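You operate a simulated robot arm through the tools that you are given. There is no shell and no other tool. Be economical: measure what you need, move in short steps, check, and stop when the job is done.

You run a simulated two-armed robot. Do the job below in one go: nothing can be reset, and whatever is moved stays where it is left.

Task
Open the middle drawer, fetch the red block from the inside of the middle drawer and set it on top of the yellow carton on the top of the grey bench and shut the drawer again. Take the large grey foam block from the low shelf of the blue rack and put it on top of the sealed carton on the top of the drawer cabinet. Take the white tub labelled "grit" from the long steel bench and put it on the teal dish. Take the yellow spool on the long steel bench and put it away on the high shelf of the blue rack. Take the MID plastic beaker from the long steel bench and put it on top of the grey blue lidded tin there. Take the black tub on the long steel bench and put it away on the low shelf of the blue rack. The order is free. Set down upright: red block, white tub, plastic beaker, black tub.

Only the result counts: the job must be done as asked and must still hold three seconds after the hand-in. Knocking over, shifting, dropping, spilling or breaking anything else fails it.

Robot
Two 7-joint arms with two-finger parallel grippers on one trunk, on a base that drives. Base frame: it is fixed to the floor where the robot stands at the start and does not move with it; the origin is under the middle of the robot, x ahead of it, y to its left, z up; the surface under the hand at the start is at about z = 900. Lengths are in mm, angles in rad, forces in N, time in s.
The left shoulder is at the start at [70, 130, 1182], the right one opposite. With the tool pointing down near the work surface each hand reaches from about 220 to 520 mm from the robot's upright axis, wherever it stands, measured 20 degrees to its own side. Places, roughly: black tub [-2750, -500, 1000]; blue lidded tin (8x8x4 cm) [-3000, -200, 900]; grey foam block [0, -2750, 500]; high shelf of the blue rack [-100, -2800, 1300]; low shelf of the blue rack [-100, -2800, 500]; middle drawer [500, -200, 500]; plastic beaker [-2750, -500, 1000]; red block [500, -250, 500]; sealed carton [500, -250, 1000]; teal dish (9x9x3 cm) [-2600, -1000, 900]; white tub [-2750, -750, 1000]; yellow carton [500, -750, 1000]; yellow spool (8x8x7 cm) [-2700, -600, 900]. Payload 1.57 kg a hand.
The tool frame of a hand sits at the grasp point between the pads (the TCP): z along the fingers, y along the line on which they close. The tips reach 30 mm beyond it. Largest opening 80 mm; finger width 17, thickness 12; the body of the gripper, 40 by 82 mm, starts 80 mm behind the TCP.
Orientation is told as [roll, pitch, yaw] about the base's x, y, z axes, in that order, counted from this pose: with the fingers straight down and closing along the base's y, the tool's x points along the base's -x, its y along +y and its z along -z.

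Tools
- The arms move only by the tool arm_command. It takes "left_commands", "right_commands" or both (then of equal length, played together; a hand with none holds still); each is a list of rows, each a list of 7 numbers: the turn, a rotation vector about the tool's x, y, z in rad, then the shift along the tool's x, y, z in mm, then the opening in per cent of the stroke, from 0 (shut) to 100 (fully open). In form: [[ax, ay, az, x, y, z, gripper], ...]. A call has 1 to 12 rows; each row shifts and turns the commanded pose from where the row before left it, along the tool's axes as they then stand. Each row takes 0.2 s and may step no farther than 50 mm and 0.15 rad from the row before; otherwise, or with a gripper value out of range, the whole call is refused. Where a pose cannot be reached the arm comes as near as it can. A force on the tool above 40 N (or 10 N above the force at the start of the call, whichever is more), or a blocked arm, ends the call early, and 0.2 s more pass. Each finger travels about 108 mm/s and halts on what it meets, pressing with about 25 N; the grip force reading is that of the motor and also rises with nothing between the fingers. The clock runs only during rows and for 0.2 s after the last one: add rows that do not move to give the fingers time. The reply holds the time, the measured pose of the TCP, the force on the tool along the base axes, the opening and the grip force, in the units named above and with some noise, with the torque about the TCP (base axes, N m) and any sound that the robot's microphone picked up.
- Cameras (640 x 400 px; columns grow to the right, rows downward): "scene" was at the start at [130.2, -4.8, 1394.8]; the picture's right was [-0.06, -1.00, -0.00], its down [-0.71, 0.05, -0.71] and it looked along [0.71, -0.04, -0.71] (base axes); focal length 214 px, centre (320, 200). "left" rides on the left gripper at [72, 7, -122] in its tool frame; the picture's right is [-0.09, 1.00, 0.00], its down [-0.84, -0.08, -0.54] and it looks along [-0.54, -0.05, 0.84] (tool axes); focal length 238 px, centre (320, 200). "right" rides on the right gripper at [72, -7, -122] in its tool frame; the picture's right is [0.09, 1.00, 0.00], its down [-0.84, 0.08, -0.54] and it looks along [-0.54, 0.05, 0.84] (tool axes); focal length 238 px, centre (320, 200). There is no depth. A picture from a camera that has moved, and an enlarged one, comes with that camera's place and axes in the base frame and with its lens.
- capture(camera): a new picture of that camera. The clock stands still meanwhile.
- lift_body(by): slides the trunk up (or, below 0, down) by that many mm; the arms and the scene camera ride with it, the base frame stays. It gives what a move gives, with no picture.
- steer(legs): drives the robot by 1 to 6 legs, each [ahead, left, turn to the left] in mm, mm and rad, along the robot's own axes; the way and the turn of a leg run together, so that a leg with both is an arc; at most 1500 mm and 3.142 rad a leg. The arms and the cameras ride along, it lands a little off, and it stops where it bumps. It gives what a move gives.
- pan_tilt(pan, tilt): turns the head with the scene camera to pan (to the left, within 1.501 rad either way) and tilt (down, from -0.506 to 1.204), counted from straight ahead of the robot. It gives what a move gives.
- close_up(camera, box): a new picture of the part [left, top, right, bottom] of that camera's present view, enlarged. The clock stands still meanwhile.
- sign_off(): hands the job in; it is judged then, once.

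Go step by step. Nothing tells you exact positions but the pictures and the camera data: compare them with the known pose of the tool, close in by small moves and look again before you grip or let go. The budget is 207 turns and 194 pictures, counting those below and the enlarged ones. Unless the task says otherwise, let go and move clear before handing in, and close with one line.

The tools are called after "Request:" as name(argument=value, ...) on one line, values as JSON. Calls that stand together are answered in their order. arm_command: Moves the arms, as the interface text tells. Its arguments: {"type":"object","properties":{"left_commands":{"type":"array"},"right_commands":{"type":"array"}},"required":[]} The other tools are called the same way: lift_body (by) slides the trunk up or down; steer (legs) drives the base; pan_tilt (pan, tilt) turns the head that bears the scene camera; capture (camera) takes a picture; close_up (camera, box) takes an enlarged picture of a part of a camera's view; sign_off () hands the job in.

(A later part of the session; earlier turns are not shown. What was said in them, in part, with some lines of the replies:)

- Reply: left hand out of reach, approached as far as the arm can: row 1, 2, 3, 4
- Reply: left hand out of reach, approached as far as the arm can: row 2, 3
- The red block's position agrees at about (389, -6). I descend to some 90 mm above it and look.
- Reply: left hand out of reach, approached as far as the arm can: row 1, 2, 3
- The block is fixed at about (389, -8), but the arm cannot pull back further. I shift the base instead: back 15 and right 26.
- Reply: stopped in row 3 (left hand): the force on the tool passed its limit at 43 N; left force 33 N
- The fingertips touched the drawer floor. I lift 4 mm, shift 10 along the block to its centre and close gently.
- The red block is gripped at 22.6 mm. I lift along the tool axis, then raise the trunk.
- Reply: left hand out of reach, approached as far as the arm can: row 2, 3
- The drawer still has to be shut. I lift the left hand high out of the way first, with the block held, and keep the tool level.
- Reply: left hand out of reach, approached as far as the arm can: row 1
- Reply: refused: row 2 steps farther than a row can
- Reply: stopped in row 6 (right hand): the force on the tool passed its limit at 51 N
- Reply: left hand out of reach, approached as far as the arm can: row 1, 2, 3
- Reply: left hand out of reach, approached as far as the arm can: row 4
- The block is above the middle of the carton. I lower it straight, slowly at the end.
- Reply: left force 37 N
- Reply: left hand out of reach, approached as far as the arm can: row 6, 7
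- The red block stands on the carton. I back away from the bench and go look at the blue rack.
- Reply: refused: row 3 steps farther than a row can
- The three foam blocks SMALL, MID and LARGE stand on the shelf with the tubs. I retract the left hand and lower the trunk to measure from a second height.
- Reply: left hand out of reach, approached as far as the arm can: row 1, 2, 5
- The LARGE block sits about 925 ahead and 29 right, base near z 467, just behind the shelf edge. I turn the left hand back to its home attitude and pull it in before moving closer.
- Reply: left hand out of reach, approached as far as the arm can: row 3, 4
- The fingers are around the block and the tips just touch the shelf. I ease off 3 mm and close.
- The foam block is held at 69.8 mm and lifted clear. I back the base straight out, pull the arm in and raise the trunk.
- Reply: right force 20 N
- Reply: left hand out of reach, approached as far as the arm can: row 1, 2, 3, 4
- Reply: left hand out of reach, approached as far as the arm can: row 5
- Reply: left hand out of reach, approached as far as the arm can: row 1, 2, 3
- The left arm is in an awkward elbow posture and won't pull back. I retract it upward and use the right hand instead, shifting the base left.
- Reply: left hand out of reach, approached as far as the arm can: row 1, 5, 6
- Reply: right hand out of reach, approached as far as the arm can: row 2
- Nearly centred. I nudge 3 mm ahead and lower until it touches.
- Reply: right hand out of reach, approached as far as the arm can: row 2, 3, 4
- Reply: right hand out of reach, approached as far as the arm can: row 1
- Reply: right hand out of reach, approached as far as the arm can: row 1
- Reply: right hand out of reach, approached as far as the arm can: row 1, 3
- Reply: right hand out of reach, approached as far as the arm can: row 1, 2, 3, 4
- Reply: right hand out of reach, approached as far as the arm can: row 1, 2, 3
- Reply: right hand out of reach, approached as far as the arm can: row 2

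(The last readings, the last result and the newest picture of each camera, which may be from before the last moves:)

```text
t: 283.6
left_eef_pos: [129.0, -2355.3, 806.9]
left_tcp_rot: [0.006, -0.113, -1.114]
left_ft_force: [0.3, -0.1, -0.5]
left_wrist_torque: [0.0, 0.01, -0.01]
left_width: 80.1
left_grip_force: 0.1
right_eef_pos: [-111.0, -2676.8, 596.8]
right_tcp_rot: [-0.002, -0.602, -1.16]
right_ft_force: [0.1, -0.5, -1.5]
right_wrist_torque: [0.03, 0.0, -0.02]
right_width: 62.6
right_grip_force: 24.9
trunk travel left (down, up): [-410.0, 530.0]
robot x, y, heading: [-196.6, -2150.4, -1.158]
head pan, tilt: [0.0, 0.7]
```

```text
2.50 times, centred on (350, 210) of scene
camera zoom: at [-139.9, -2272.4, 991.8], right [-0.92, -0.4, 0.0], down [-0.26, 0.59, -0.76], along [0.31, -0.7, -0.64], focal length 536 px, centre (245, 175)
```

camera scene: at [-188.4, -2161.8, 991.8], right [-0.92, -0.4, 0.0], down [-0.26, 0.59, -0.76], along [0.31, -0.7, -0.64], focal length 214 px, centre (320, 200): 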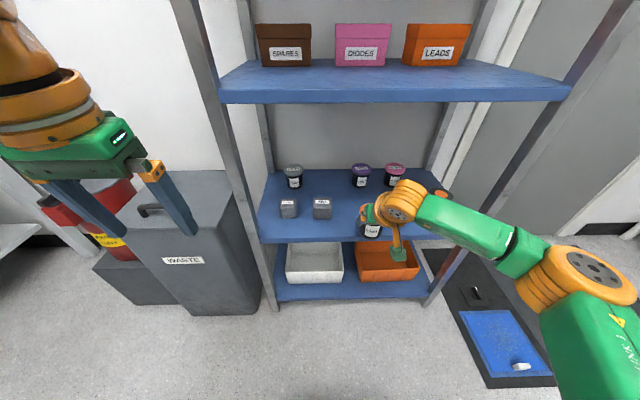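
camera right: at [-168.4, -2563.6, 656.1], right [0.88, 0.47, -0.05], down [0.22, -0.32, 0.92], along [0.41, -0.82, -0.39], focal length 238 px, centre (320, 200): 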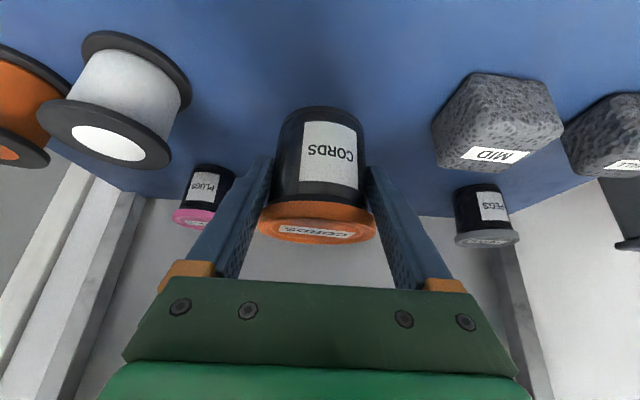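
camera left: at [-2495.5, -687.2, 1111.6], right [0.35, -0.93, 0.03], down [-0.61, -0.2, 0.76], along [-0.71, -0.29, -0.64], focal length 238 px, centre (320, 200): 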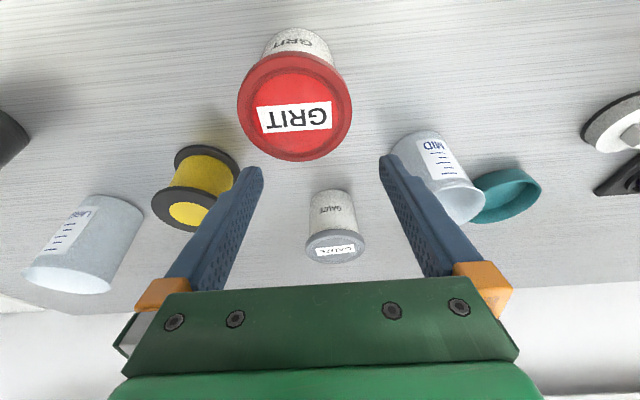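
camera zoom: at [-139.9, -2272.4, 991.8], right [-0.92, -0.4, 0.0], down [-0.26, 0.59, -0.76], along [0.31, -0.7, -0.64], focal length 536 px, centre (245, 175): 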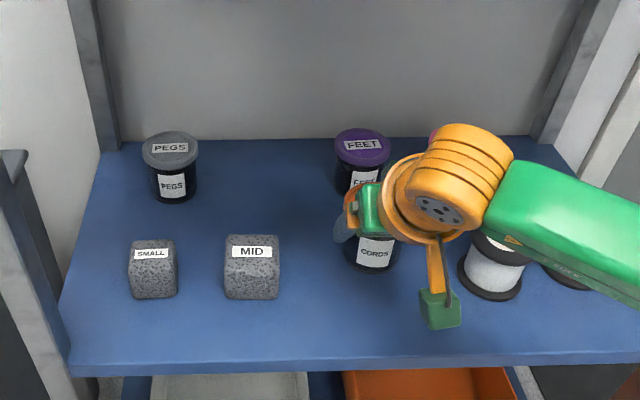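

Centred between MID and the white spool. I lower it.

Request:
arm_command(right_commands=[[0, 0, 0, 11.3, 0, 16.5, 60], [0, 0, 0, 5.65, 0, 8.25, 60], [0, 0, 0, 1.7, 0, 2.5, 60], [0, 0, 0, 0, 0, 0, 60]])

Request:
arm_command(right_commands=[[0, 0, 0, 1.1, 0, 1.65, 60], [0, 0, 0, 1.1, 0, 1.65, 60], [0, 0, 0, 0, 0, 0, 60]])

```text
t: 284.6
left_eef_pos: [129.7, -2355.8, 807.6]
left_tcp_rot: [0.007, -0.113, -1.114]
left_ft_force: [-0.1, 0.7, -0.5]
left_wrist_torque: [-0.01, -0.03, -0.01]
left_width: 80.2
left_grip_force: 0.0
right_eef_pos: [-110.4, -2677.5, 563.7]
right_tcp_rot: [0.001, -0.605, -1.159]
right_ft_force: [0.2, 0.2, -0.8]
right_wrist_torque: [-0.01, 0.0, 0.01]
right_width: 62.4
right_grip_force: 25.4
trunk travel left (down, up): [-410.0, 530.0]
robot x, y, heading: [-194.2, -2142.8, -1.158]
head pan, tilt: [0.0, 0.7]
```

```text
t: 285.4
left_eef_pos: [129.8, -2354.0, 808.5]
left_tcp_rot: [0.006, -0.112, -1.113]
left_ft_force: [-0.4, 0.3, 0.1]
left_wrist_torque: [-0.02, 0.0, 0.02]
left_width: 79.8
left_grip_force: 0.0
right_eef_pos: [-112.1, -2677.2, 561.1]
right_tcp_rot: [-0.001, -0.602, -1.16]
right_ft_force: [-0.4, 0.2, -0.9]
right_wrist_torque: [0.02, 0.0, 0.0]
right_width: 62.8
right_grip_force: 25.2
trunk travel left (down, up): [-410.0, 530.0]
robot x, y, heading: [-191.4, -2146.4, -1.159]
head pan, tilt: [0.0, 0.7]
```

Request:
arm_command(right_commands=[[0, 0, 0, 1.1, 0, 1.65, 60], [0, 0, 0, 1.1, 0, 1.65, 60], [0, 0, 0, 0, 0, 0, 60]])

Request:
arm_command(right_commands=[[0, 0, 0, 1.1, 0, 1.65, 60], [0, 0, 0, 0, 0, 0, 60]])

```text
t: 286.2
left_eef_pos: [130.0, -2354.8, 808.5]
left_tcp_rot: [0.009, -0.115, -1.114]
left_ft_force: [0.1, -0.4, 0.1]
left_wrist_torque: [-0.02, -0.04, 0.04]
left_width: 79.8
left_grip_force: 0.0
right_eef_pos: [-110.9, -2677.7, 556.4]
right_tcp_rot: [-0.003, -0.603, -1.161]
right_ft_force: [0.0, 0.1, -0.2]
right_wrist_torque: [0.01, 0.02, -0.02]
right_width: 62.6
right_grip_force: 25.1
trunk travel left (down, up): [-410.0, 530.0]
robot x, y, heading: [-196.2, -2147.1, -1.159]
head pan, tilt: [0.0, 0.7]
```

```text
t: 286.9
left_eef_pos: [128.7, -2355.9, 808.5]
left_tcp_rot: [0.007, -0.112, -1.114]
left_ft_force: [-0.1, 0.4, 0.6]
left_wrist_torque: [0.0, 0.01, 0.0]
left_width: 79.7
left_grip_force: 0.1
right_eef_pos: [-112.0, -2675.9, 554.1]
right_tcp_rot: [-0.002, -0.605, -1.16]
right_ft_force: [0.1, 0.7, -1.4]
right_wrist_torque: [0.03, 0.0, 0.02]
right_width: 62.3
right_grip_force: 25.1
trunk travel left (down, up): [-410.0, 530.0]
robot x, y, heading: [-193.4, -2148.4, -1.158]
head pan, tilt: [0.0, 0.7]
```

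Request:
arm_command(right_commands=[[0, 0, 0, 1.1, 0, 1.65, 60], [0, 0, 0, 1.1, 0, 1.65, 60], [0, 0, 0, 0, 0, 0, 60]])

Request:
close_up(camera="right", box=[220, 60, 420, 260])

```text
t: 287.6
left_eef_pos: [129.4, -2352.7, 809.4]
left_tcp_rot: [0.007, -0.116, -1.114]
left_ft_force: [0.2, 0.9, -0.3]
left_wrist_torque: [-0.03, 0.0, -0.01]
left_width: 80.1
left_grip_force: 0.1
right_eef_pos: [-111.9, -2677.1, 554.7]
right_tcp_rot: [0.0, -0.606, -1.16]
right_ft_force: [-0.9, -4.7, 9.9]
right_wrist_torque: [-0.56, -0.22, -0.07]
right_width: 62.1
right_grip_force: 25.1
trunk travel left (down, up): [-410.0, 530.0]
robot x, y, heading: [-194.5, -2148.3, -1.151]
head pan, tilt: [0.0, 0.7]
```

```text
2.00 times, centred on (320, 160) of right
camera zoom: at [-168.9, -2562.3, 611.3], right [0.88, 0.47, -0.05], down [0.22, -0.32, 0.92], along [0.41, -0.83, -0.38], focal length 477 px, centre (320, 280)
```

zoom: 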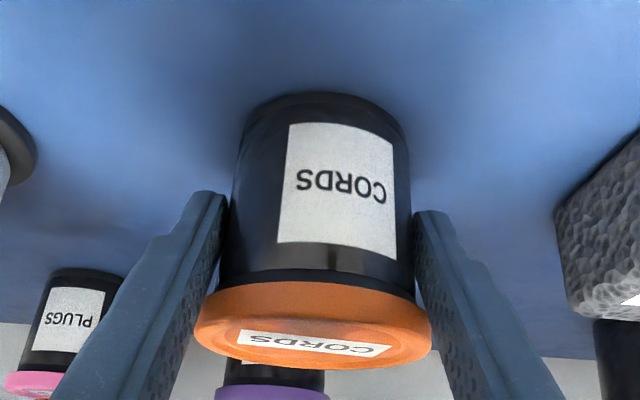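

Contact. I open and retreat along the tool axis, then back the base out.

Request:
arm_command(right_commands=[[0, 0, 0, 0, 0, 0, 100], [0, 0, 0, 0, 0, 0, 100], [0, 0, 0, 0, 0, 0, 100], [0, 0, 0, 0, 0, -20, 100], [0, 0, 0, 0, 0, -30, 100], [0, 0, 0, 10, 0, -40, 100], [0, 0, 0, 0, 0, 0, 100]])

Request:
steer(legs=[[-300, 0, 0]])

Request:
close_up(camera="scene", box=[230, 120, 450, 270])

```text
t: 289.2
left_eef_pos: [128.6, -2354.6, 807.0]
left_tcp_rot: [0.007, -0.113, -1.113]
left_ft_force: [0.5, -0.8, -0.4]
left_wrist_torque: [0.02, 0.02, -0.01]
left_width: 80.1
left_grip_force: 0.1
right_eef_pos: [-136.3, -2623.6, 620.9]
right_tcp_rot: [-0.002, -0.601, -1.16]
right_ft_force: [-0.6, 0.0, -0.3]
right_wrist_torque: [0.01, 0.01, 0.01]
right_width: 79.8
right_grip_force: 0.1
trunk travel left (down, up): [-410.0, 530.0]
robot x, y, heading: [-194.2, -2148.5, -1.154]
head pan, tilt: [0.0, 0.7]
```

```text
t: 291.3
left_eef_pos: [7.2, -2081.5, 808.9]
left_tcp_rot: [0.006, -0.117, -1.117]
left_ft_force: [0.5, -0.5, -0.4]
left_wrist_torque: [-0.01, -0.01, -0.01]
left_width: 79.9
left_grip_force: 0.1
right_eef_pos: [-257.3, -2349.2, 620.0]
right_tcp_rot: [-0.002, -0.604, -1.166]
right_ft_force: [0.3, 0.3, -0.4]
right_wrist_torque: [-0.04, 0.03, -0.03]
right_width: 80.2
right_grip_force: 0.0
trunk travel left (down, up): [-410.0, 530.0]
robot x, y, heading: [-309.9, -1877.5, -1.159]
head pan, tilt: [0.0, 0.7]
```

```text
2.67 times, centred on (340, 195) of scene
camera zoom: at [-260.5, -1997.4, 991.9], right [-0.92, -0.4, 0.0], down [-0.26, 0.59, -0.77], along [0.3, -0.7, -0.64], focal length 572 px, centre (267, 213)
```

zoom: 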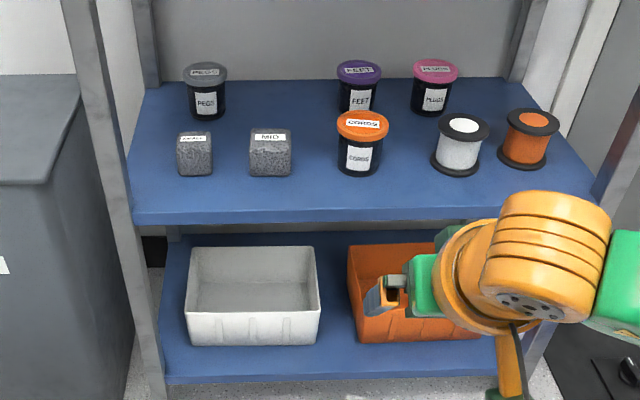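

CORDS stands on the low shelf. Last is the yellow spool: I raise the trunk and drive back to the long bench.

Request:
lift_body(by=400)

Request:
steer(legs=[[-1082, -381, 0], [-1082, -381, 0], [0, 0, -1.546], [0, 192, 0], [250, 0, 0]])

Request:
pan_tilt(pan=0, tilt=0.8)

Request:
capture(camera="scene")

Request:
capture(camera="right")

```text
t: 295.1
left_eef_pos: [8.4, -2082.4, 1209.2]
left_tcp_rot: [0.007, -0.112, -1.117]
left_ft_force: [0.6, -0.6, -0.1]
left_wrist_torque: [-0.04, 0.0, 0.01]
left_width: 80.1
left_grip_force: 0.2
right_eef_pos: [-258.2, -2350.4, 1019.5]
right_tcp_rot: [0.0, -0.604, -1.165]
right_ft_force: [0.0, 0.3, -1.1]
right_wrist_torque: [-0.03, -0.01, -0.02]
right_width: 80.0
right_grip_force: 0.0
trunk travel left (down, up): [-810.0, 130.0]
robot x, y, heading: [-312.3, -1874.1, -1.161]
head pan, tilt: [0.0, 0.7]
```

```text
t: 312.7
left_eef_pos: [-2189.8, -828.9, 1208.4]
left_tcp_rot: [0.007, -0.118, -2.596]
left_ft_force: [0.5, -0.5, -0.3]
left_wrist_torque: [0.02, 0.01, -0.01]
left_width: 80.0
left_grip_force: 0.0
right_eef_pos: [-2481.8, -588.0, 1021.6]
right_tcp_rot: [-0.001, -0.605, -2.641]
right_ft_force: [-0.3, -0.5, -0.3]
right_wrist_torque: [-0.03, 0.0, 0.01]
right_width: 80.0
right_grip_force: 0.1
trunk travel left (down, up): [-810.0, 130.0]
robot x, y, heading: [-2014.9, -489.5, -2.641]
head pan, tilt: [0.0, 0.7]
```

```text
t: 313.4
left_eef_pos: [-2193.2, -830.9, 1208.2]
left_tcp_rot: [0.007, -0.116, -2.598]
left_ft_force: [-0.1, 0.0, -0.2]
left_wrist_torque: [-0.02, 0.0, 0.01]
left_width: 80.0
left_grip_force: 0.1
right_eef_pos: [-2482.6, -588.7, 1020.2]
right_tcp_rot: [-0.001, -0.604, -2.643]
right_ft_force: [0.4, -0.1, 0.8]
right_wrist_torque: [-0.03, 0.01, 0.05]
right_width: 80.1
right_grip_force: 0.1
trunk travel left (down, up): [-810.0, 130.0]
robot x, y, heading: [-2014.6, -490.5, -2.642]
head pan, tilt: [0.0, 0.799]
```

```text
47 pictures are left
camera scene: at [-2130.3, -553.3, 1383.7], right [-0.48, 0.88, 0.0], down [0.63, 0.34, -0.7], along [-0.61, -0.34, -0.72], focal length 214 px, centre (320, 200)
```

scene: 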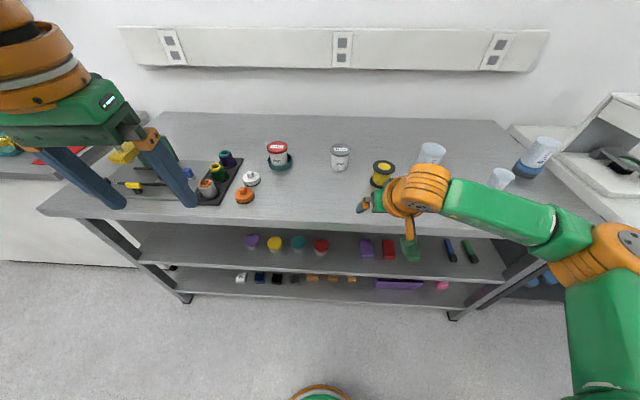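

```text
46 pictures are left
camera right: at [-2373.1, -523.9, 1079.0], right [0.54, -0.84, -0.05], down [-0.3, -0.25, 0.92], along [-0.79, -0.48, -0.39], focal length 238 px, centre (320, 200)
```

right: 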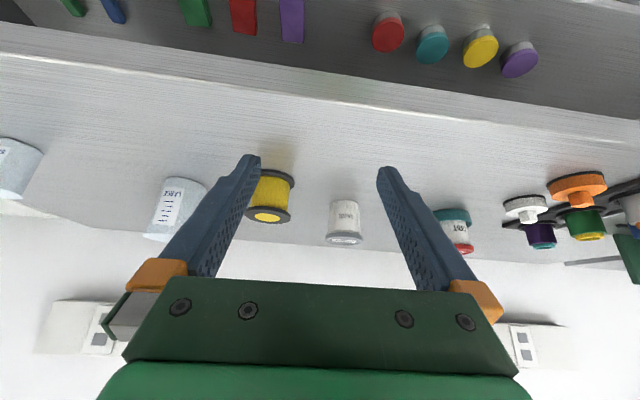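

I square up, set the right hand to a tilt of 1.0 for gripping the spool's core, and move in.

Request:
arm_command(right_commands=[[0, 0, 0, 33, 0, -22, 100], [0, -0.1333, 0, 10, 0, 0, 100], [0, -0.1333, 0, 10, 0, 0, 100], [0, -0.1333, 0, 0, 0, 0, 100], [0, 0, 0, 0, 0, 0, 100]])

Request:
steer(legs=[[0, 0, -0.063], [190, -12, 0]])

Request:
capture(camera="right")

Request:
capture(camera="scene")

```text
t: 314.6
left_eef_pos: [-2191.1, -830.6, 1209.0]
left_tcp_rot: [0.006, -0.112, -2.597]
left_ft_force: [0.8, -0.4, 0.0]
left_wrist_torque: [-0.01, -0.01, 0.03]
left_width: 80.0
left_grip_force: 0.0
right_eef_pos: [-2437.6, -564.3, 1007.6]
right_tcp_rot: [-0.002, -1.002, -2.642]
right_ft_force: [0.2, -0.2, -0.6]
right_wrist_torque: [-0.01, -0.01, 0.01]
right_width: 79.9
right_grip_force: 0.0
right hand out of reach, approached as far as the arm can: row 4
trunk travel left (down, up): [-810.0, 130.0]
robot x, y, heading: [-2016.4, -492.3, -2.643]
head pan, tilt: [0.0, 0.799]
```

```text
t: 316.6
left_eef_pos: [-2384.6, -887.5, 1210.0]
left_tcp_rot: [0.007, -0.116, -2.657]
left_ft_force: [-0.3, 0.9, 0.2]
left_wrist_torque: [0.0, 0.0, 0.03]
left_width: 79.9
left_grip_force: 0.0
right_eef_pos: [-2615.3, -609.3, 1007.9]
right_tcp_rot: [-0.003, -1.005, -2.7]
right_ft_force: [0.4, 0.6, 0.7]
right_wrist_torque: [0.0, 0.0, 0.0]
right_width: 79.8
right_grip_force: 0.0
trunk travel left (down, up): [-810.0, 130.0]
robot x, y, heading: [-2192.0, -561.0, -2.707]
head pan, tilt: [0.0, 0.799]
```

```text
45 pictures are left
camera right: at [-2490.3, -544.6, 1011.9], right [0.47, -0.88, -0.08], down [0.04, -0.07, 1.0], along [-0.88, -0.47, 0.0], focal length 238 px, centre (320, 200)
```

right: 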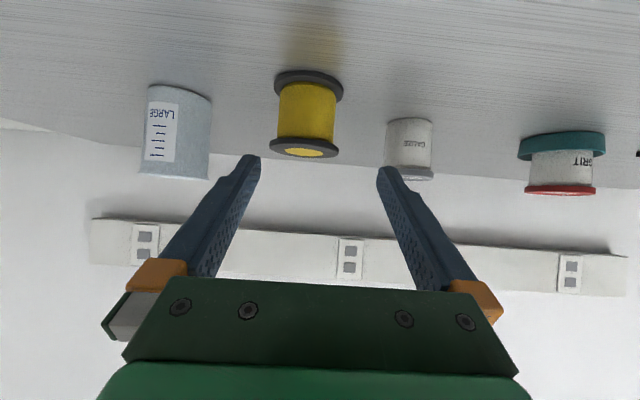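

```text
44 pictures are left
camera scene: at [-2307.6, -615.2, 1384.0], right [-0.43, 0.9, 0.0], down [0.65, 0.31, -0.7], along [-0.63, -0.3, -0.71], focal length 214 px, centre (320, 200)
```

scene: 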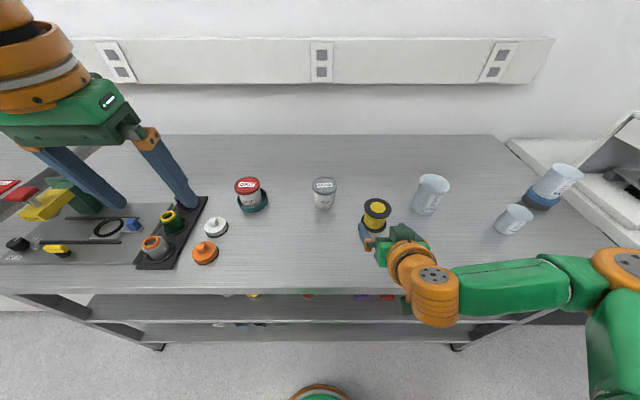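

The spool is at about (-2711, -642), with flanges about 71 mm across. I shift right 11 and approach along the tool axis.

Request:
arm_command(right_commands=[[0, 0, 0, 3, -6, 27, 100], [0, 0, 0, 3, -5.5, 27, 100], [0, 0, 0, 0, 0, 15, 100], [0, 0, 0, 0, 0, 0, 100]])

Request:
capture(camera="right")

Request:
close_up(camera="scene", box=[320, 170, 460, 280])

```text
t: 317.6
left_eef_pos: [-2388.1, -888.2, 1208.5]
left_tcp_rot: [0.008, -0.114, -2.655]
left_ft_force: [1.2, 0.3, 0.1]
left_wrist_torque: [0.0, -0.01, -0.01]
left_width: 80.0
left_grip_force: 0.3
right_eef_pos: [-2674.0, -628.4, 970.4]
right_tcp_rot: [-0.004, -0.998, -2.702]
right_ft_force: [0.1, -0.3, -0.3]
right_wrist_torque: [0.02, 0.02, -0.02]
right_width: 80.0
right_grip_force: 0.1
right hand out of reach, approached as far as the arm can: row 2
trunk travel left (down, up): [-810.0, 130.0]
robot x, y, heading: [-2191.0, -563.7, -2.698]
head pan, tilt: [0.0, 0.799]
```

```text
43 pictures are left
camera right: at [-2548.6, -564.4, 975.6], right [0.46, -0.88, -0.08], down [0.04, -0.07, 1.0], along [-0.88, -0.47, 0.0], focal length 238 px, centre (320, 200)
```

right: 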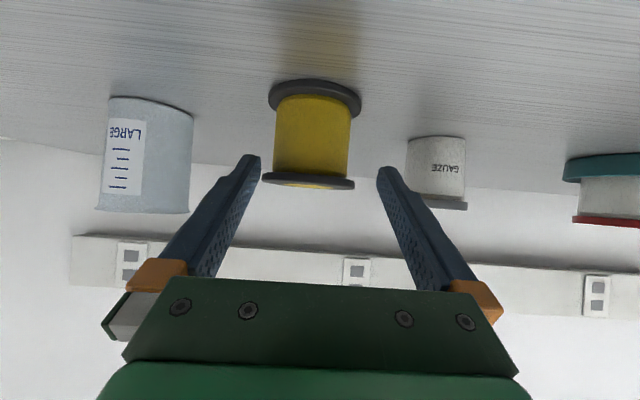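

```text
3.64 times, centred on (390, 225) of scene
camera zoom: at [-2311.1, -616.3, 1383.7], right [-0.43, 0.9, 0.0], down [0.65, 0.31, -0.7], along [-0.63, -0.3, -0.72], focal length 780 px, centre (66, 109)
```

zoom: 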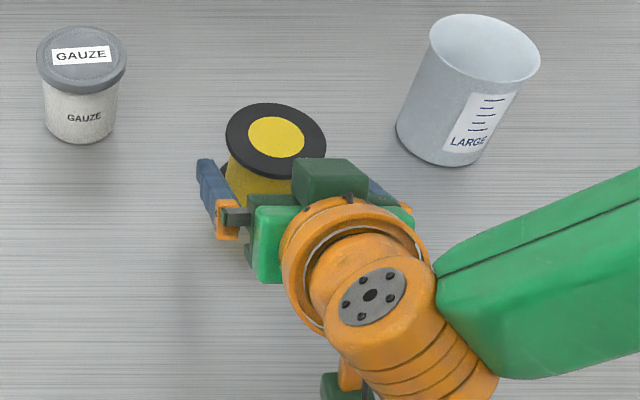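

Request:
arm_command(right_commands=[[0, 0, 0, 6, -6.5, 8, 100], [0, 0, 0, 0, 0, 22, 100], [0, 0, 0, 0, 0, 22, 100], [0, 0, 0, 0, 0, 0, 100]])

Request:
capture(camera="right")

Request:
close_up(camera="scene", box=[320, 170, 460, 280])

```text
t: 318.6
left_eef_pos: [-2388.6, -889.5, 1208.3]
left_tcp_rot: [0.007, -0.115, -2.656]
left_ft_force: [-0.1, -0.1, 0.0]
left_wrist_torque: [-0.02, -0.01, -0.01]
left_width: 79.7
left_grip_force: 0.1
right_eef_pos: [-2712.2, -650.2, 944.9]
right_tcp_rot: [-0.01, -0.996, -2.698]
right_ft_force: [-0.3, -0.1, 0.5]
right_wrist_torque: [-0.03, -0.01, -0.01]
right_width: 80.2
right_grip_force: 0.0
right hand out of reach, approached as far as the arm can: row 1, 3
trunk travel left (down, up): [-810.0, 130.0]
robot x, y, heading: [-2191.3, -565.3, -2.701]
head pan, tilt: [0.0, 0.799]
```

```text
41 pictures are left
camera right: at [-2585.8, -586.4, 951.4], right [0.46, -0.88, -0.08], down [0.03, -0.07, 1.0], along [-0.89, -0.47, 0.0], focal length 238 px, centre (320, 200)
```

right: 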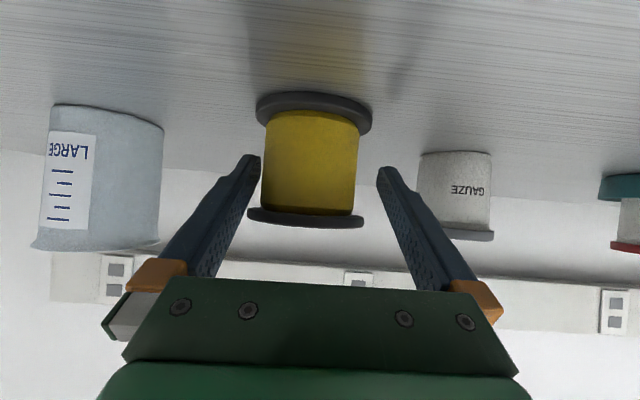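

```text
3.64 times, centred on (390, 225) of scene
camera zoom: at [-2310.9, -616.2, 1383.7], right [-0.43, 0.9, 0.0], down [0.65, 0.31, -0.7], along [-0.63, -0.3, -0.72], focal length 780 px, centre (66, 109)
```

zoom: 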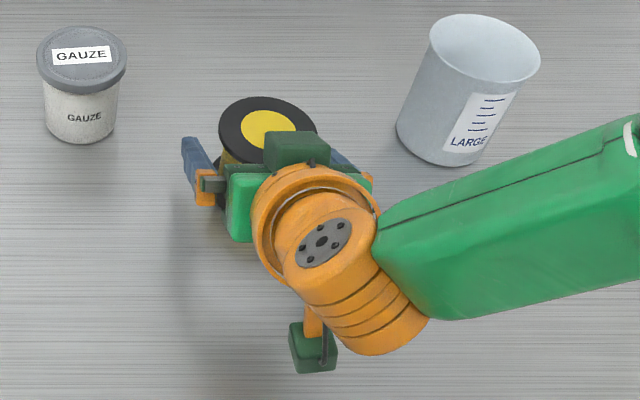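

The hand is around the spool but slightly high. I lower 15 with the trunk and shift 6 right with the base, then close.

Request:
steer(legs=[[0, -6, 0]])

Request:
lift_body(by=-15)

Request:
capture(camera="right")

```text
t: 319.3
left_eef_pos: [-2390.8, -885.3, 1208.6]
left_tcp_rot: [0.006, -0.116, -2.658]
left_ft_force: [0.0, 0.5, 0.2]
left_wrist_torque: [0.01, -0.04, -0.03]
left_width: 80.1
left_grip_force: 0.1
right_eef_pos: [-2714.5, -645.1, 946.3]
right_tcp_rot: [-0.011, -0.997, -2.699]
right_ft_force: [0.3, -0.7, 0.4]
right_wrist_torque: [0.03, -0.05, -0.02]
right_width: 79.9
right_grip_force: 0.0
trunk travel left (down, up): [-810.0, 130.0]
robot x, y, heading: [-2193.2, -558.9, -2.702]
head pan, tilt: [0.0, 0.799]
```

```text
t: 319.9
left_eef_pos: [-2392.6, -884.7, 1192.3]
left_tcp_rot: [0.005, -0.112, -2.656]
left_ft_force: [2.0, -0.4, 0.0]
left_wrist_torque: [0.01, 0.0, -0.04]
left_width: 79.8
left_grip_force: 0.0
right_eef_pos: [-2713.8, -644.8, 930.8]
right_tcp_rot: [-0.009, -0.996, -2.699]
right_ft_force: [0.1, 0.1, -0.2]
right_wrist_torque: [-0.01, 0.01, 0.02]
right_width: 80.0
right_grip_force: 0.1
trunk travel left (down, up): [-795.0, 145.0]
robot x, y, heading: [-2195.0, -556.7, -2.704]
head pan, tilt: [0.0, 0.799]
```

```text
39 pictures are left
camera right: at [-2588.6, -581.2, 936.4], right [0.46, -0.88, -0.08], down [0.03, -0.07, 1.0], along [-0.89, -0.47, 0.0], focal length 238 px, centre (320, 200)
```

right: 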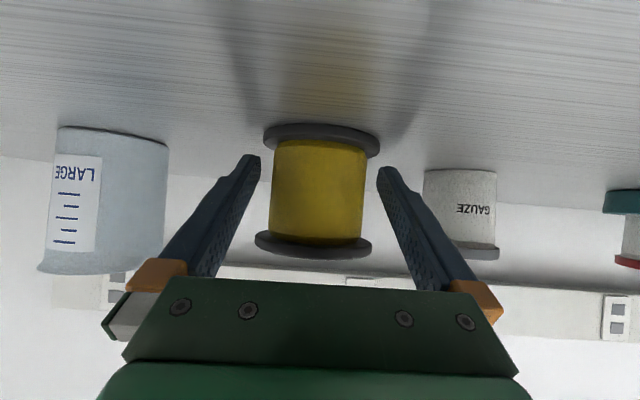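

Centred both ways. I close and lift with the trunk.

Request:
arm_command(right_commands=[[0, 0, 0, 0, 0, 0, 45], [0, 0, 0, 0, 0, 0, 45], [0, 0, 0, 0, 0, 0, 45], [0, 0, 0, 0, 0, 0, 45]])

Request:
lift_body(by=115)

Request:
capture(camera="right")

```text
t: 320.9
left_eef_pos: [-2391.2, -883.1, 1193.6]
left_tcp_rot: [0.008, -0.115, -2.657]
left_ft_force: [0.3, 1.1, 0.4]
left_wrist_torque: [0.02, 0.0, 0.01]
left_width: 79.7
left_grip_force: 0.0
right_eef_pos: [-2715.3, -645.0, 931.5]
right_tcp_rot: [-0.008, -0.997, -2.701]
right_ft_force: [0.2, -0.6, 1.3]
right_wrist_torque: [-0.06, -0.06, -0.06]
right_width: 56.0
right_grip_force: 25.1
trunk travel left (down, up): [-795.0, 145.0]
robot x, y, heading: [-2194.8, -554.8, -2.702]
head pan, tilt: [0.0, 0.799]
```

```text
t: 322.4
left_eef_pos: [-2391.4, -884.3, 1309.3]
left_tcp_rot: [0.006, -0.113, -2.657]
left_ft_force: [-0.7, 0.3, -0.2]
left_wrist_torque: [0.01, 0.0, -0.02]
left_width: 80.1
left_grip_force: 0.0
right_eef_pos: [-2714.3, -645.5, 1046.1]
right_tcp_rot: [-0.008, -0.994, -2.701]
right_ft_force: [-0.4, -0.2, -2.1]
right_wrist_torque: [0.01, -0.06, 0.03]
right_width: 56.2
right_grip_force: 25.6
trunk travel left (down, up): [-910.0, 30.0]
robot x, y, heading: [-2192.0, -554.6, -2.699]
head pan, tilt: [0.0, 0.799]
```

```text
38 pictures are left
camera right: at [-2589.1, -581.0, 1051.2], right [0.46, -0.88, -0.08], down [0.03, -0.07, 1.0], along [-0.89, -0.47, 0.0], focal length 238 px, centre (320, 200)
```

right: 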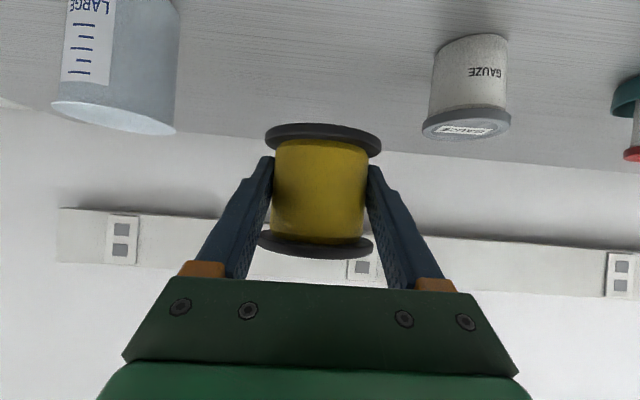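

The spool is held at 56 mm. I go back to the rack.

Request:
steer(legs=[[-350, 0, 0], [0, 0, 1.59], [920, 408, 0], [920, 408, 0]])

Request:
pan_tilt(pan=0, tilt=0.3)

Request:
capture(camera="scene")

```text
t: 338.1
left_eef_pos: [35.6, -1798.2, 1308.4]
left_tcp_rot: [0.008, -0.115, -1.016]
left_ft_force: [0.1, 0.3, 0.5]
left_wrist_torque: [-0.01, -0.02, 0.02]
left_width: 80.2
left_grip_force: 0.0
right_eef_pos: [-177.3, -2135.3, 1046.8]
right_tcp_rot: [-0.008, -0.995, -1.063]
right_ft_force: [0.2, 0.2, -2.2]
right_wrist_torque: [0.01, 0.0, -0.01]
right_width: 56.3
right_grip_force: 24.9
trunk travel left (down, up): [-910.0, 30.0]
robot x, y, heading: [-304.8, -1622.9, -1.062]
head pan, tilt: [0.0, 0.799]
```

```text
t: 339.1
left_eef_pos: [36.5, -1797.3, 1308.4]
left_tcp_rot: [0.008, -0.114, -1.016]
left_ft_force: [-0.1, -0.7, 0.0]
left_wrist_torque: [0.02, 0.02, 0.0]
left_width: 80.2
left_grip_force: 0.0
right_eef_pos: [-178.2, -2136.2, 1046.2]
right_tcp_rot: [-0.01, -0.997, -1.057]
right_ft_force: [0.2, 0.0, -2.4]
right_wrist_torque: [0.05, 0.03, -0.01]
right_width: 56.1
right_grip_force: 24.8
trunk travel left (down, up): [-910.0, 30.0]
robot x, y, heading: [-305.2, -1622.9, -1.059]
head pan, tilt: [0.0, 0.3]
```

```text
37 pictures are left
camera scene: at [-234.6, -1749.0, 1527.8], right [-0.87, -0.49, 0.0], down [-0.15, 0.26, -0.95], along [0.47, -0.83, -0.3], focal length 214 px, centre (320, 200)
```

scene: 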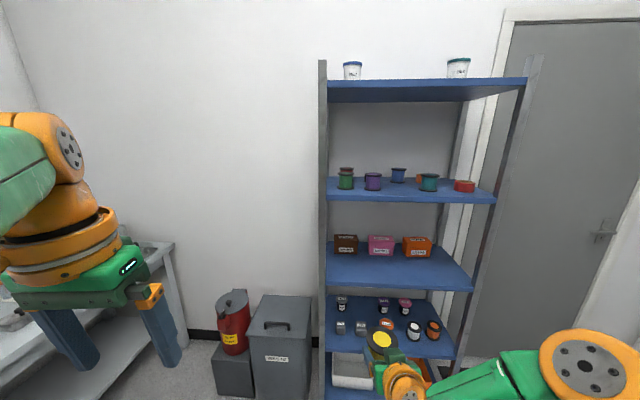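

The high shelf is near z 1300. I correct the heading, raise the trunk fully and lift the hand to shelf height.

Request:
steer(legs=[[0, 0, -0.083]])

Request:
lift_body(by=30)

Request:
arm_command(right_commands=[[0, 0, 0, -39, 0, -13, 45], [0, 0, 0, -39, 0, -13, 45], [0, 0, 0, -39, 0, -13, 45], [0, 0, 0, -39, 0, -13, 45], [0, 0, 0, -39, 0, -13, 45], [0, 0, 0, -39, 0, -13, 45], [0, 0, 0, -39, 0, -13, 45], [0, 0, 0, 0, 0, 0, 45]])

Request:
pan_tilt(pan=-0.1, tilt=0.3)

Request:
capture(camera="scene")

Request:
capture(camera="right")

```text
t: 339.9
left_eef_pos: [23.7, -1824.8, 1307.5]
left_tcp_rot: [0.006, -0.112, -1.096]
left_ft_force: [0.4, -0.9, 0.1]
left_wrist_torque: [-0.02, 0.06, 0.01]
left_width: 79.9
left_grip_force: 0.0
right_eef_pos: [-219.3, -2144.4, 1046.8]
right_tcp_rot: [-0.011, -0.995, -1.14]
right_ft_force: [0.2, -0.3, -1.7]
right_wrist_torque: [0.01, 0.02, 0.01]
right_width: 56.1
right_grip_force: 24.6
trunk travel left (down, up): [-910.0, 30.0]
robot x, y, heading: [-305.6, -1620.0, -1.137]
head pan, tilt: [0.0, 0.3]
```

```text
t: 340.7
left_eef_pos: [22.9, -1825.6, 1338.7]
left_tcp_rot: [0.008, -0.114, -1.097]
left_ft_force: [0.0, 1.0, -0.7]
left_wrist_torque: [0.01, 0.02, -0.04]
left_width: 80.1
left_grip_force: 0.0
right_eef_pos: [-219.6, -2144.9, 1075.9]
right_tcp_rot: [-0.009, -0.995, -1.141]
right_ft_force: [0.5, -0.1, -1.8]
right_wrist_torque: [-0.01, -0.01, 0.01]
right_width: 55.9
right_grip_force: 25.1
trunk travel left (down, up): [-940.0, 0.0]
robot x, y, heading: [-302.7, -1622.6, -1.143]
head pan, tilt: [0.0, 0.3]
```

```text
t: 342.5
left_eef_pos: [21.6, -1826.0, 1338.1]
left_tcp_rot: [0.008, -0.113, -1.097]
left_ft_force: [0.4, 0.6, 0.2]
left_wrist_torque: [-0.01, 0.01, -0.01]
left_width: 80.0
left_grip_force: 0.0
right_eef_pos: [-189.8, -2209.2, 1356.4]
right_tcp_rot: [-0.007, -0.996, -1.142]
right_ft_force: [0.7, -0.5, -1.8]
right_wrist_torque: [-0.01, 0.01, 0.02]
right_width: 56.1
right_grip_force: 25.2
trunk travel left (down, up): [-940.0, 0.0]
robot x, y, heading: [-303.2, -1623.9, -1.141]
head pan, tilt: [0.0, 0.3]
```

```text
t: 343.2
left_eef_pos: [22.4, -1824.3, 1338.3]
left_tcp_rot: [0.008, -0.115, -1.1]
left_ft_force: [1.0, 0.3, 0.1]
left_wrist_torque: [-0.02, 0.0, -0.03]
left_width: 79.9
left_grip_force: 0.1
right_eef_pos: [-189.3, -2209.5, 1355.9]
right_tcp_rot: [-0.007, -0.994, -1.141]
right_ft_force: [-0.3, 0.3, -2.7]
right_wrist_torque: [0.04, 0.0, 0.01]
right_width: 56.1
right_grip_force: 25.3
trunk travel left (down, up): [-940.0, 0.0]
robot x, y, heading: [-304.0, -1621.6, -1.142]
head pan, tilt: [-0.099, 0.3]
```

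```text
36 pictures are left
camera scene: at [-253.9, -1757.8, 1557.9], right [-0.95, -0.33, 0.0], down [-0.1, 0.28, -0.95], along [0.31, -0.9, -0.3], focal length 214 px, centre (320, 200)
```

scene: 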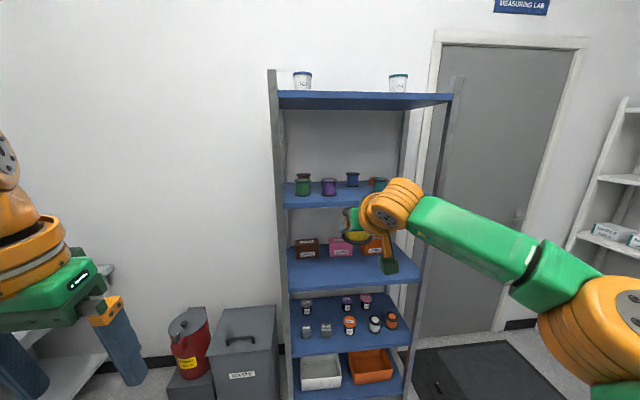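

```text
35 pictures are left
camera right: at [-254.0, -2084.4, 1361.1], right [0.89, 0.45, -0.08], down [0.07, 0.03, 1.0], along [0.45, -0.89, 0.0], focal length 238 px, centre (320, 200)
```

right: 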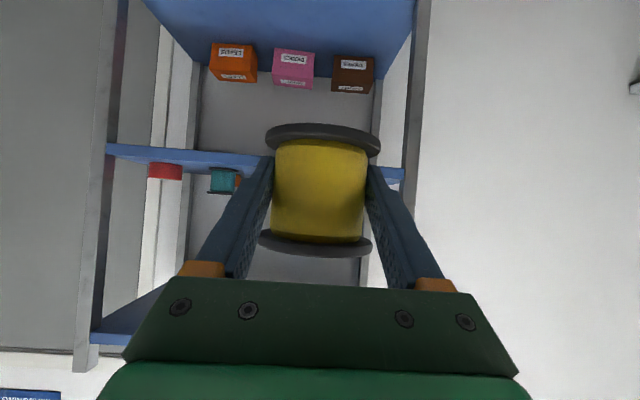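

The hand is at shelf height. The free spot is about 100 to the right and 450 ahead; I raise 20 more, shift right and go forward in stages.

Request:
arm_command(right_commands=[[0, 0, 0, -17, 0, -11, 45], [0, 0, 0, 0, 0, 0, 45]])

Request:
steer(legs=[[0, -103, 0], [230, 0, 0]])

Request:
pan_tilt(pan=0, tilt=0.45)

Request:
capture(camera="scene")

Request:
capture(camera="right")

```text
t: 343.8
left_eef_pos: [21.7, -1825.4, 1337.7]
left_tcp_rot: [0.006, -0.116, -1.097]
left_ft_force: [0.6, -0.2, 0.2]
left_wrist_torque: [0.01, -0.01, 0.03]
left_width: 79.9
left_grip_force: 0.0
right_eef_pos: [-189.1, -2209.5, 1376.4]
right_tcp_rot: [-0.008, -0.995, -1.14]
right_ft_force: [0.8, 0.1, -1.8]
right_wrist_torque: [0.04, 0.03, 0.01]
right_width: 56.2
right_grip_force: 25.1
trunk travel left (down, up): [-940.0, 0.0]
robot x, y, heading: [-305.1, -1622.5, -1.139]
head pan, tilt: [-0.099, 0.3]
```

```text
t: 346.3
left_eef_pos: [23.7, -2071.9, 1339.4]
left_tcp_rot: [0.006, -0.117, -1.093]
left_ft_force: [0.1, 0.3, -0.5]
left_wrist_torque: [-0.06, 0.0, 0.01]
left_width: 80.0
left_grip_force: 0.1
right_eef_pos: [-188.0, -2456.7, 1379.3]
right_tcp_rot: [-0.009, -1.001, -1.138]
right_ft_force: [0.1, 0.3, -2.9]
right_wrist_torque: [0.0, 0.01, -0.02]
right_width: 56.0
right_grip_force: 24.9
trunk travel left (down, up): [-940.0, 0.0]
robot x, y, heading: [-301.5, -1876.9, -1.138]
head pan, tilt: [-0.099, 0.3]
```

```text
t: 347.0
left_eef_pos: [25.0, -2075.2, 1338.9]
left_tcp_rot: [0.007, -0.116, -1.094]
left_ft_force: [-0.8, 0.5, 0.1]
left_wrist_torque: [-0.02, 0.01, 0.0]
left_width: 80.2
left_grip_force: 0.0
right_eef_pos: [-186.8, -2459.5, 1376.1]
right_tcp_rot: [-0.008, -0.997, -1.139]
right_ft_force: [0.2, 0.1, -1.4]
right_wrist_torque: [0.02, -0.01, 0.04]
right_width: 56.2
right_grip_force: 25.2
trunk travel left (down, up): [-940.0, 0.0]
robot x, y, heading: [-301.3, -1874.7, -1.138]
head pan, tilt: [0.0, 0.45]
```

```text
34 pictures are left
camera scene: at [-244.0, -2003.9, 1544.3], right [-0.91, -0.42, 0.0], down [-0.18, 0.39, -0.9], along [0.38, -0.82, -0.43], focal length 214 px, centre (320, 200)
```

scene: 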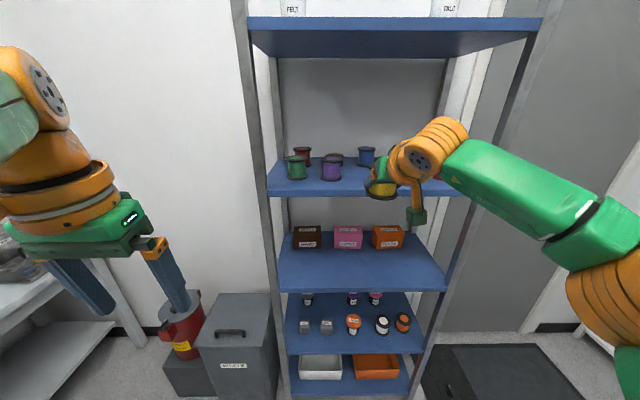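

```text
33 pictures are left
camera right: at [-250.8, -2335.6, 1382.2], right [0.89, 0.46, -0.08], down [0.07, 0.03, 1.0], along [0.46, -0.89, 0.0], focal length 238 px, centre (320, 200)
```

right: 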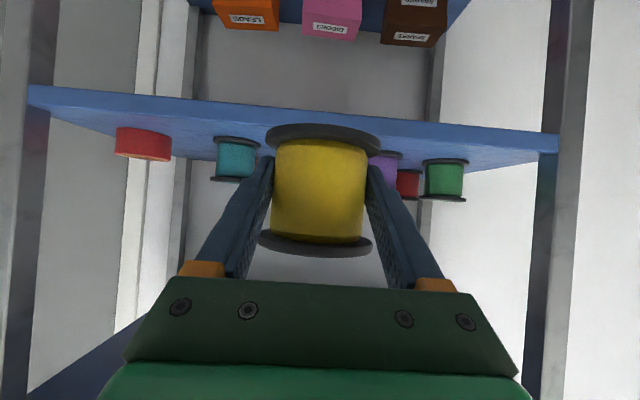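

The gap centre between purple and teal is 19 mm to the right and about 230 ahead. I move there.

Request:
steer(legs=[[0, -19, 0], [170, 0, 0]])

Request:
capture(camera="right")

Request:
capture(camera="scene")

```text
t: 348.8
left_eef_pos: [77.9, -2237.5, 1339.9]
left_tcp_rot: [0.007, -0.118, -1.093]
left_ft_force: [0.2, 0.9, 0.9]
left_wrist_torque: [-0.02, -0.03, 0.02]
left_width: 79.9
left_grip_force: 0.1
right_eef_pos: [-131.4, -2622.3, 1378.0]
right_tcp_rot: [-0.006, -1.0, -1.137]
right_ft_force: [0.1, 0.1, -1.4]
right_wrist_torque: [0.02, -0.02, 0.03]
right_width: 56.1
right_grip_force: 25.2
trunk travel left (down, up): [-940.0, 0.0]
robot x, y, heading: [-250.8, -2044.5, -1.136]
head pan, tilt: [0.0, 0.45]
```

```text
32 pictures are left
camera right: at [-196.6, -2498.0, 1383.2], right [0.89, 0.46, -0.08], down [0.07, 0.04, 1.0], along [0.46, -0.89, 0.0], focal length 238 px, centre (320, 200)
```

right: 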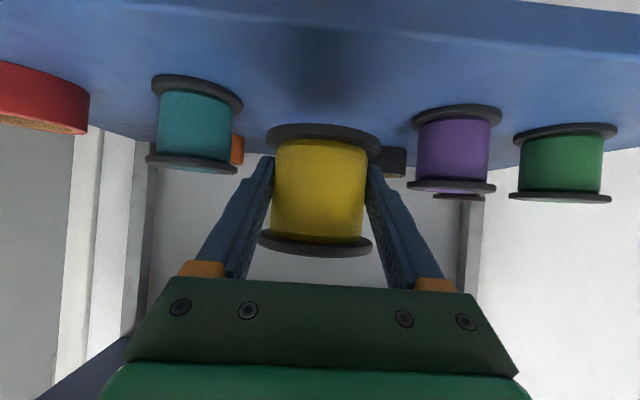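

```text
31 pictures are left
camera scene: at [-190.8, -2166.0, 1544.6], right [-0.91, -0.42, 0.0], down [-0.18, 0.39, -0.9], along [0.38, -0.82, -0.43], focal length 214 px, centre (320, 200)
```

scene: 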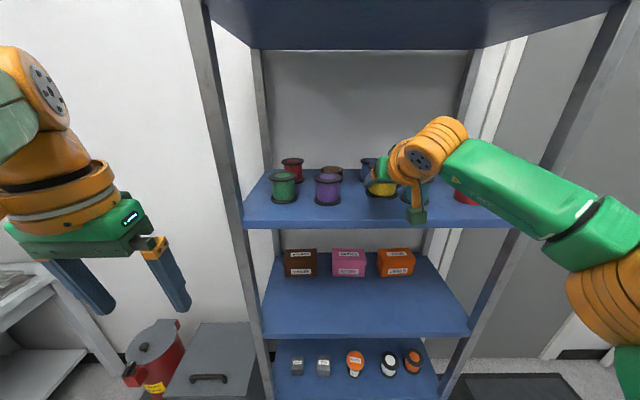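

Centred between purple and teal. I go 28 further in and lower with the trunk.

Request:
steer(legs=[[28, 3, 0]])

Request:
lift_body(by=-42)

Request:
capture(camera="right")

```text
t: 349.7
left_eef_pos: [91.3, -2261.0, 1340.9]
left_tcp_rot: [0.007, -0.119, -1.093]
left_ft_force: [-0.1, 0.5, 0.0]
left_wrist_torque: [-0.02, -0.04, 0.03]
left_width: 80.2
left_grip_force: 0.1
right_eef_pos: [-118.9, -2646.2, 1378.9]
right_tcp_rot: [-0.007, -1.0, -1.14]
right_ft_force: [-0.6, 0.5, -2.3]
right_wrist_torque: [0.04, -0.01, 0.0]
right_width: 56.3
right_grip_force: 24.8
trunk travel left (down, up): [-940.0, 0.0]
robot x, y, heading: [-229.4, -2068.7, -1.137]
head pan, tilt: [0.0, 0.45]
```

```text
t: 350.5
left_eef_pos: [93.7, -2264.5, 1296.6]
left_tcp_rot: [0.006, -0.116, -1.094]
left_ft_force: [0.6, 0.2, -0.4]
left_wrist_torque: [-0.02, 0.01, 0.01]
left_width: 80.1
left_grip_force: 0.1
right_eef_pos: [-116.4, -2647.9, 1334.6]
right_tcp_rot: [-0.008, -0.996, -1.138]
right_ft_force: [0.8, 0.1, -2.1]
right_wrist_torque: [0.0, 0.01, 0.0]
right_width: 56.4
right_grip_force: 24.3
trunk travel left (down, up): [-898.0, 42.0]
robot x, y, heading: [-232.4, -2063.5, -1.141]
head pan, tilt: [0.0, 0.45]
```

```text
30 pictures are left
camera right: at [-180.4, -2525.2, 1340.0], right [0.89, 0.46, -0.08], down [0.07, 0.03, 1.0], along [0.46, -0.89, 0.0], focal length 238 px, centre (320, 200)
```

right: 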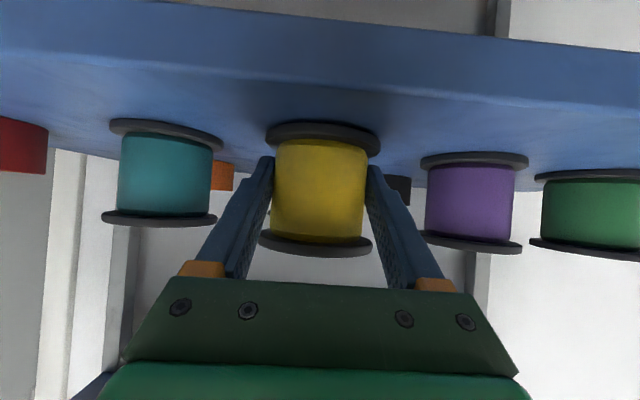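

Almost at the surface already. I lower in 2 mm steps.

Request:
lift_body(by=-3)

Request:
lift_body(by=-2)

```text
t: 351.0
left_eef_pos: [94.6, -2264.2, 1292.8]
left_tcp_rot: [0.006, -0.114, -1.093]
left_ft_force: [0.7, 0.8, 0.2]
left_wrist_torque: [-0.02, -0.02, 0.01]
left_width: 80.3
left_grip_force: 0.0
right_eef_pos: [-115.6, -2650.2, 1333.2]
right_tcp_rot: [-0.009, -0.997, -1.139]
right_ft_force: [0.9, -1.5, 2.7]
right_wrist_torque: [-0.07, 0.15, 0.01]
right_width: 56.3
right_grip_force: 24.8
trunk travel left (down, up): [-895.0, 45.0]
robot x, y, heading: [-234.1, -2066.9, -1.139]
head pan, tilt: [0.0, 0.45]
```

```text
t: 351.6
left_eef_pos: [93.8, -2264.3, 1292.8]
left_tcp_rot: [0.008, -0.115, -1.094]
left_ft_force: [-0.6, -0.1, 0.4]
left_wrist_torque: [-0.01, 0.04, 0.02]
left_width: 79.8
left_grip_force: 0.0
right_eef_pos: [-116.0, -2650.4, 1331.8]
right_tcp_rot: [-0.007, -1.001, -1.138]
right_ft_force: [2.2, -7.0, 18.1]
right_wrist_torque: [0.09, 0.13, 0.02]
right_width: 56.4
right_grip_force: 25.2
trunk travel left (down, up): [-893.0, 47.0]
robot x, y, heading: [-231.5, -2061.2, -1.137]
head pan, tilt: [0.0, 0.45]
```

Touching with 18 N. I ease up 1 mm, open fully, and back the base straight out.

Request:
lift_body(by=1)

Request:
arm_command(right_commands=[[0, 0, 0, 0, 0, 0, 100], [0, 0, 0, 0, 0, 0, 100], [0, 0, 0, 0, 0, 0, 100]])

Request:
capture(camera="right")

```text
t: 352.1
left_eef_pos: [94.9, -2264.6, 1293.2]
left_tcp_rot: [0.008, -0.115, -1.093]
left_ft_force: [-0.5, 0.0, 0.6]
left_wrist_torque: [0.0, 0.0, 0.0]
left_width: 80.2
left_grip_force: 0.0
right_eef_pos: [-116.2, -2648.9, 1331.2]
right_tcp_rot: [-0.009, -0.999, -1.138]
right_ft_force: [1.7, -6.0, 15.9]
right_wrist_torque: [-0.49, -0.33, -0.03]
right_width: 56.4
right_grip_force: 24.8
trunk travel left (down, up): [-894.0, 46.0]
robot x, y, heading: [-230.1, -2063.4, -1.139]
head pan, tilt: [0.0, 0.45]
```

```text
t: 352.9
left_eef_pos: [94.4, -2265.0, 1292.5]
left_tcp_rot: [0.007, -0.117, -1.094]
left_ft_force: [0.0, 0.2, 1.4]
left_wrist_torque: [-0.04, 0.0, 0.01]
left_width: 80.0
left_grip_force: 0.1
right_eef_pos: [-114.5, -2649.9, 1331.3]
right_tcp_rot: [-0.008, -0.996, -1.138]
right_ft_force: [-0.1, 1.0, -0.5]
right_wrist_torque: [0.01, 0.0, 0.0]
right_width: 80.1
right_grip_force: 0.0
trunk travel left (down, up): [-894.0, 46.0]
robot x, y, heading: [-231.3, -2063.1, -1.14]
head pan, tilt: [0.0, 0.45]
```

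```text
29 pictures are left
camera right: at [-180.0, -2525.4, 1335.7], right [0.89, 0.46, -0.08], down [0.07, 0.03, 1.0], along [0.46, -0.89, 0.0], focal length 238 px, centre (320, 200)
```

right: 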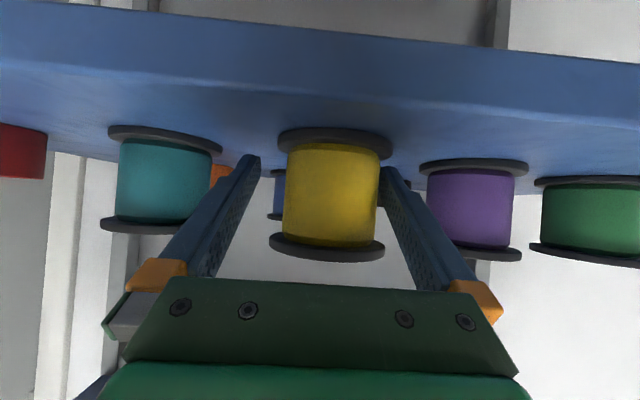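

The spool is standing, but sits 6 mm toward one finger. I centre the hand by 6 mm before backing out.

Request:
arm_command(right_commands=[[0, 0, 0, 0, 6, 0, 100], [0, 0, 0, 0, 0, 0, 100]])

Request:
capture(camera="right")

```text
t: 353.5
left_eef_pos: [95.0, -2265.8, 1293.2]
left_tcp_rot: [0.009, -0.114, -1.097]
left_ft_force: [-0.1, -0.2, -0.2]
left_wrist_torque: [-0.01, 0.05, 0.01]
left_width: 79.9
left_grip_force: 0.2
right_eef_pos: [-110.0, -2648.2, 1332.0]
right_tcp_rot: [-0.009, -0.996, -1.138]
right_ft_force: [-0.1, 0.6, 0.7]
right_wrist_torque: [0.02, 0.01, 0.0]
right_width: 80.0
right_grip_force: 0.0
trunk travel left (down, up): [-894.0, 46.0]
robot x, y, heading: [-234.9, -2068.3, -1.136]
head pan, tilt: [0.0, 0.45]
```

```text
28 pictures are left
camera right: at [-174.3, -2523.7, 1336.0], right [0.89, 0.46, -0.08], down [0.07, 0.03, 1.0], along [0.46, -0.89, 0.0], focal length 238 px, centre (320, 200)
```

right: 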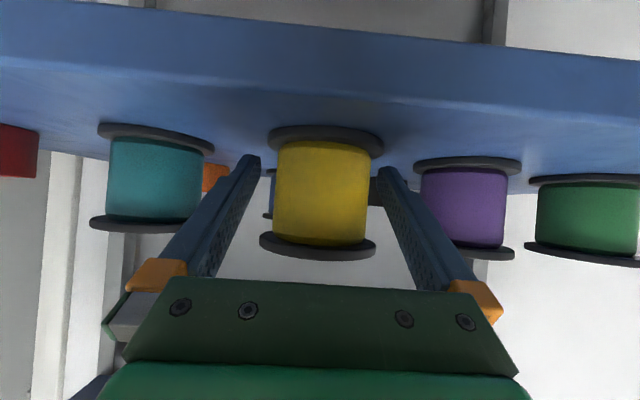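

Centred. I back the base out and check the result.

Request:
steer(legs=[[-120, 0, 0]])

Request:
capture(camera="right")

```text
t: 354.7
left_eef_pos: [48.0, -2165.0, 1290.5]
left_tcp_rot: [0.007, -0.111, -1.09]
left_ft_force: [0.6, 0.0, 0.2]
left_wrist_torque: [0.05, 0.0, -0.02]
left_width: 79.9
left_grip_force: 0.0
right_eef_pos: [-156.4, -2546.8, 1327.7]
right_tcp_rot: [-0.008, -0.99, -1.136]
right_ft_force: [-0.6, 0.7, -0.5]
right_wrist_torque: [-0.02, 0.01, 0.04]
right_width: 79.9
right_grip_force: 0.1
trunk travel left (down, up): [-894.0, 46.0]
robot x, y, heading: [-283.0, -1955.9, -1.139]
head pan, tilt: [0.0, 0.45]
```

```text
27 pictures are left
camera right: at [-220.4, -2422.4, 1333.5], right [0.88, 0.46, -0.08], down [0.08, 0.03, 1.0], along [0.46, -0.89, -0.01], focal length 238 px, centre (320, 200)
```

right: 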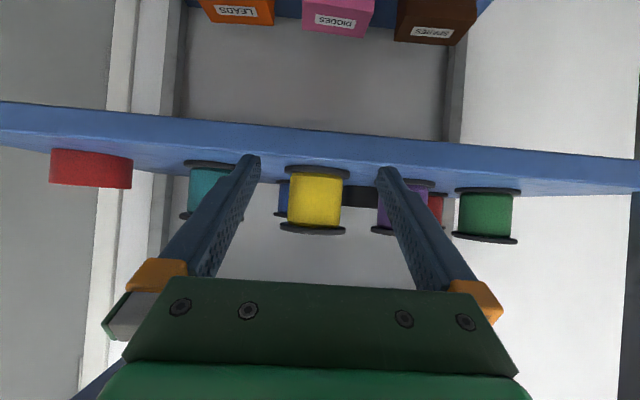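

The spool stands on the high shelf, and every other placement was seen to hold. I move clear and hand in.

Request:
steer(legs=[[-250, 0, 0]])

Request:
capture(camera="scene")

```text
t: 356.5
left_eef_pos: [-55.2, -1939.5, 1290.7]
left_tcp_rot: [0.006, -0.11, -1.087]
left_ft_force: [0.0, -0.6, 0.0]
left_wrist_torque: [0.03, 0.02, -0.02]
left_width: 79.8
left_grip_force: 0.1
right_eef_pos: [-257.2, -2324.1, 1328.3]
right_tcp_rot: [-0.009, -0.992, -1.131]
right_ft_force: [0.5, -1.0, -0.6]
right_wrist_torque: [0.04, 0.03, 0.04]
right_width: 80.0
right_grip_force: 0.1
trunk travel left (down, up): [-894.0, 46.0]
robot x, y, heading: [-388.4, -1737.9, -1.132]
head pan, tilt: [0.0, 0.45]
```

```text
26 pictures are left
camera scene: at [-323.4, -1870.8, 1497.5], right [-0.9, -0.43, 0.0], down [-0.19, 0.4, -0.9], along [0.38, -0.81, -0.44], focal length 214 px, centre (320, 200)
```

scene: 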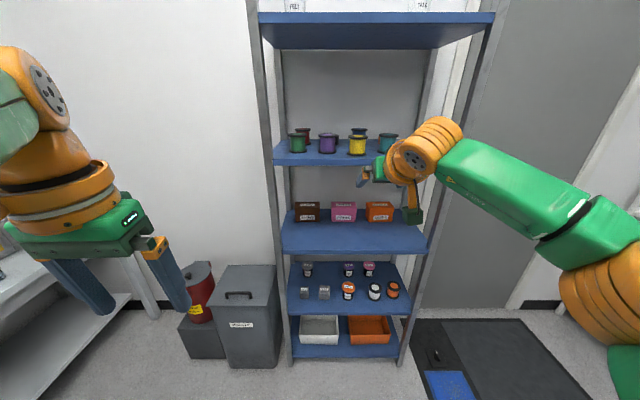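

Everything on the rack stands as wanted and both hands are empty and clear, so I hand in.

Request:
sign_off()

```text
The job is handed in.
```

All six items are where you asked, the middle drawer is shut, and the job is handed in.
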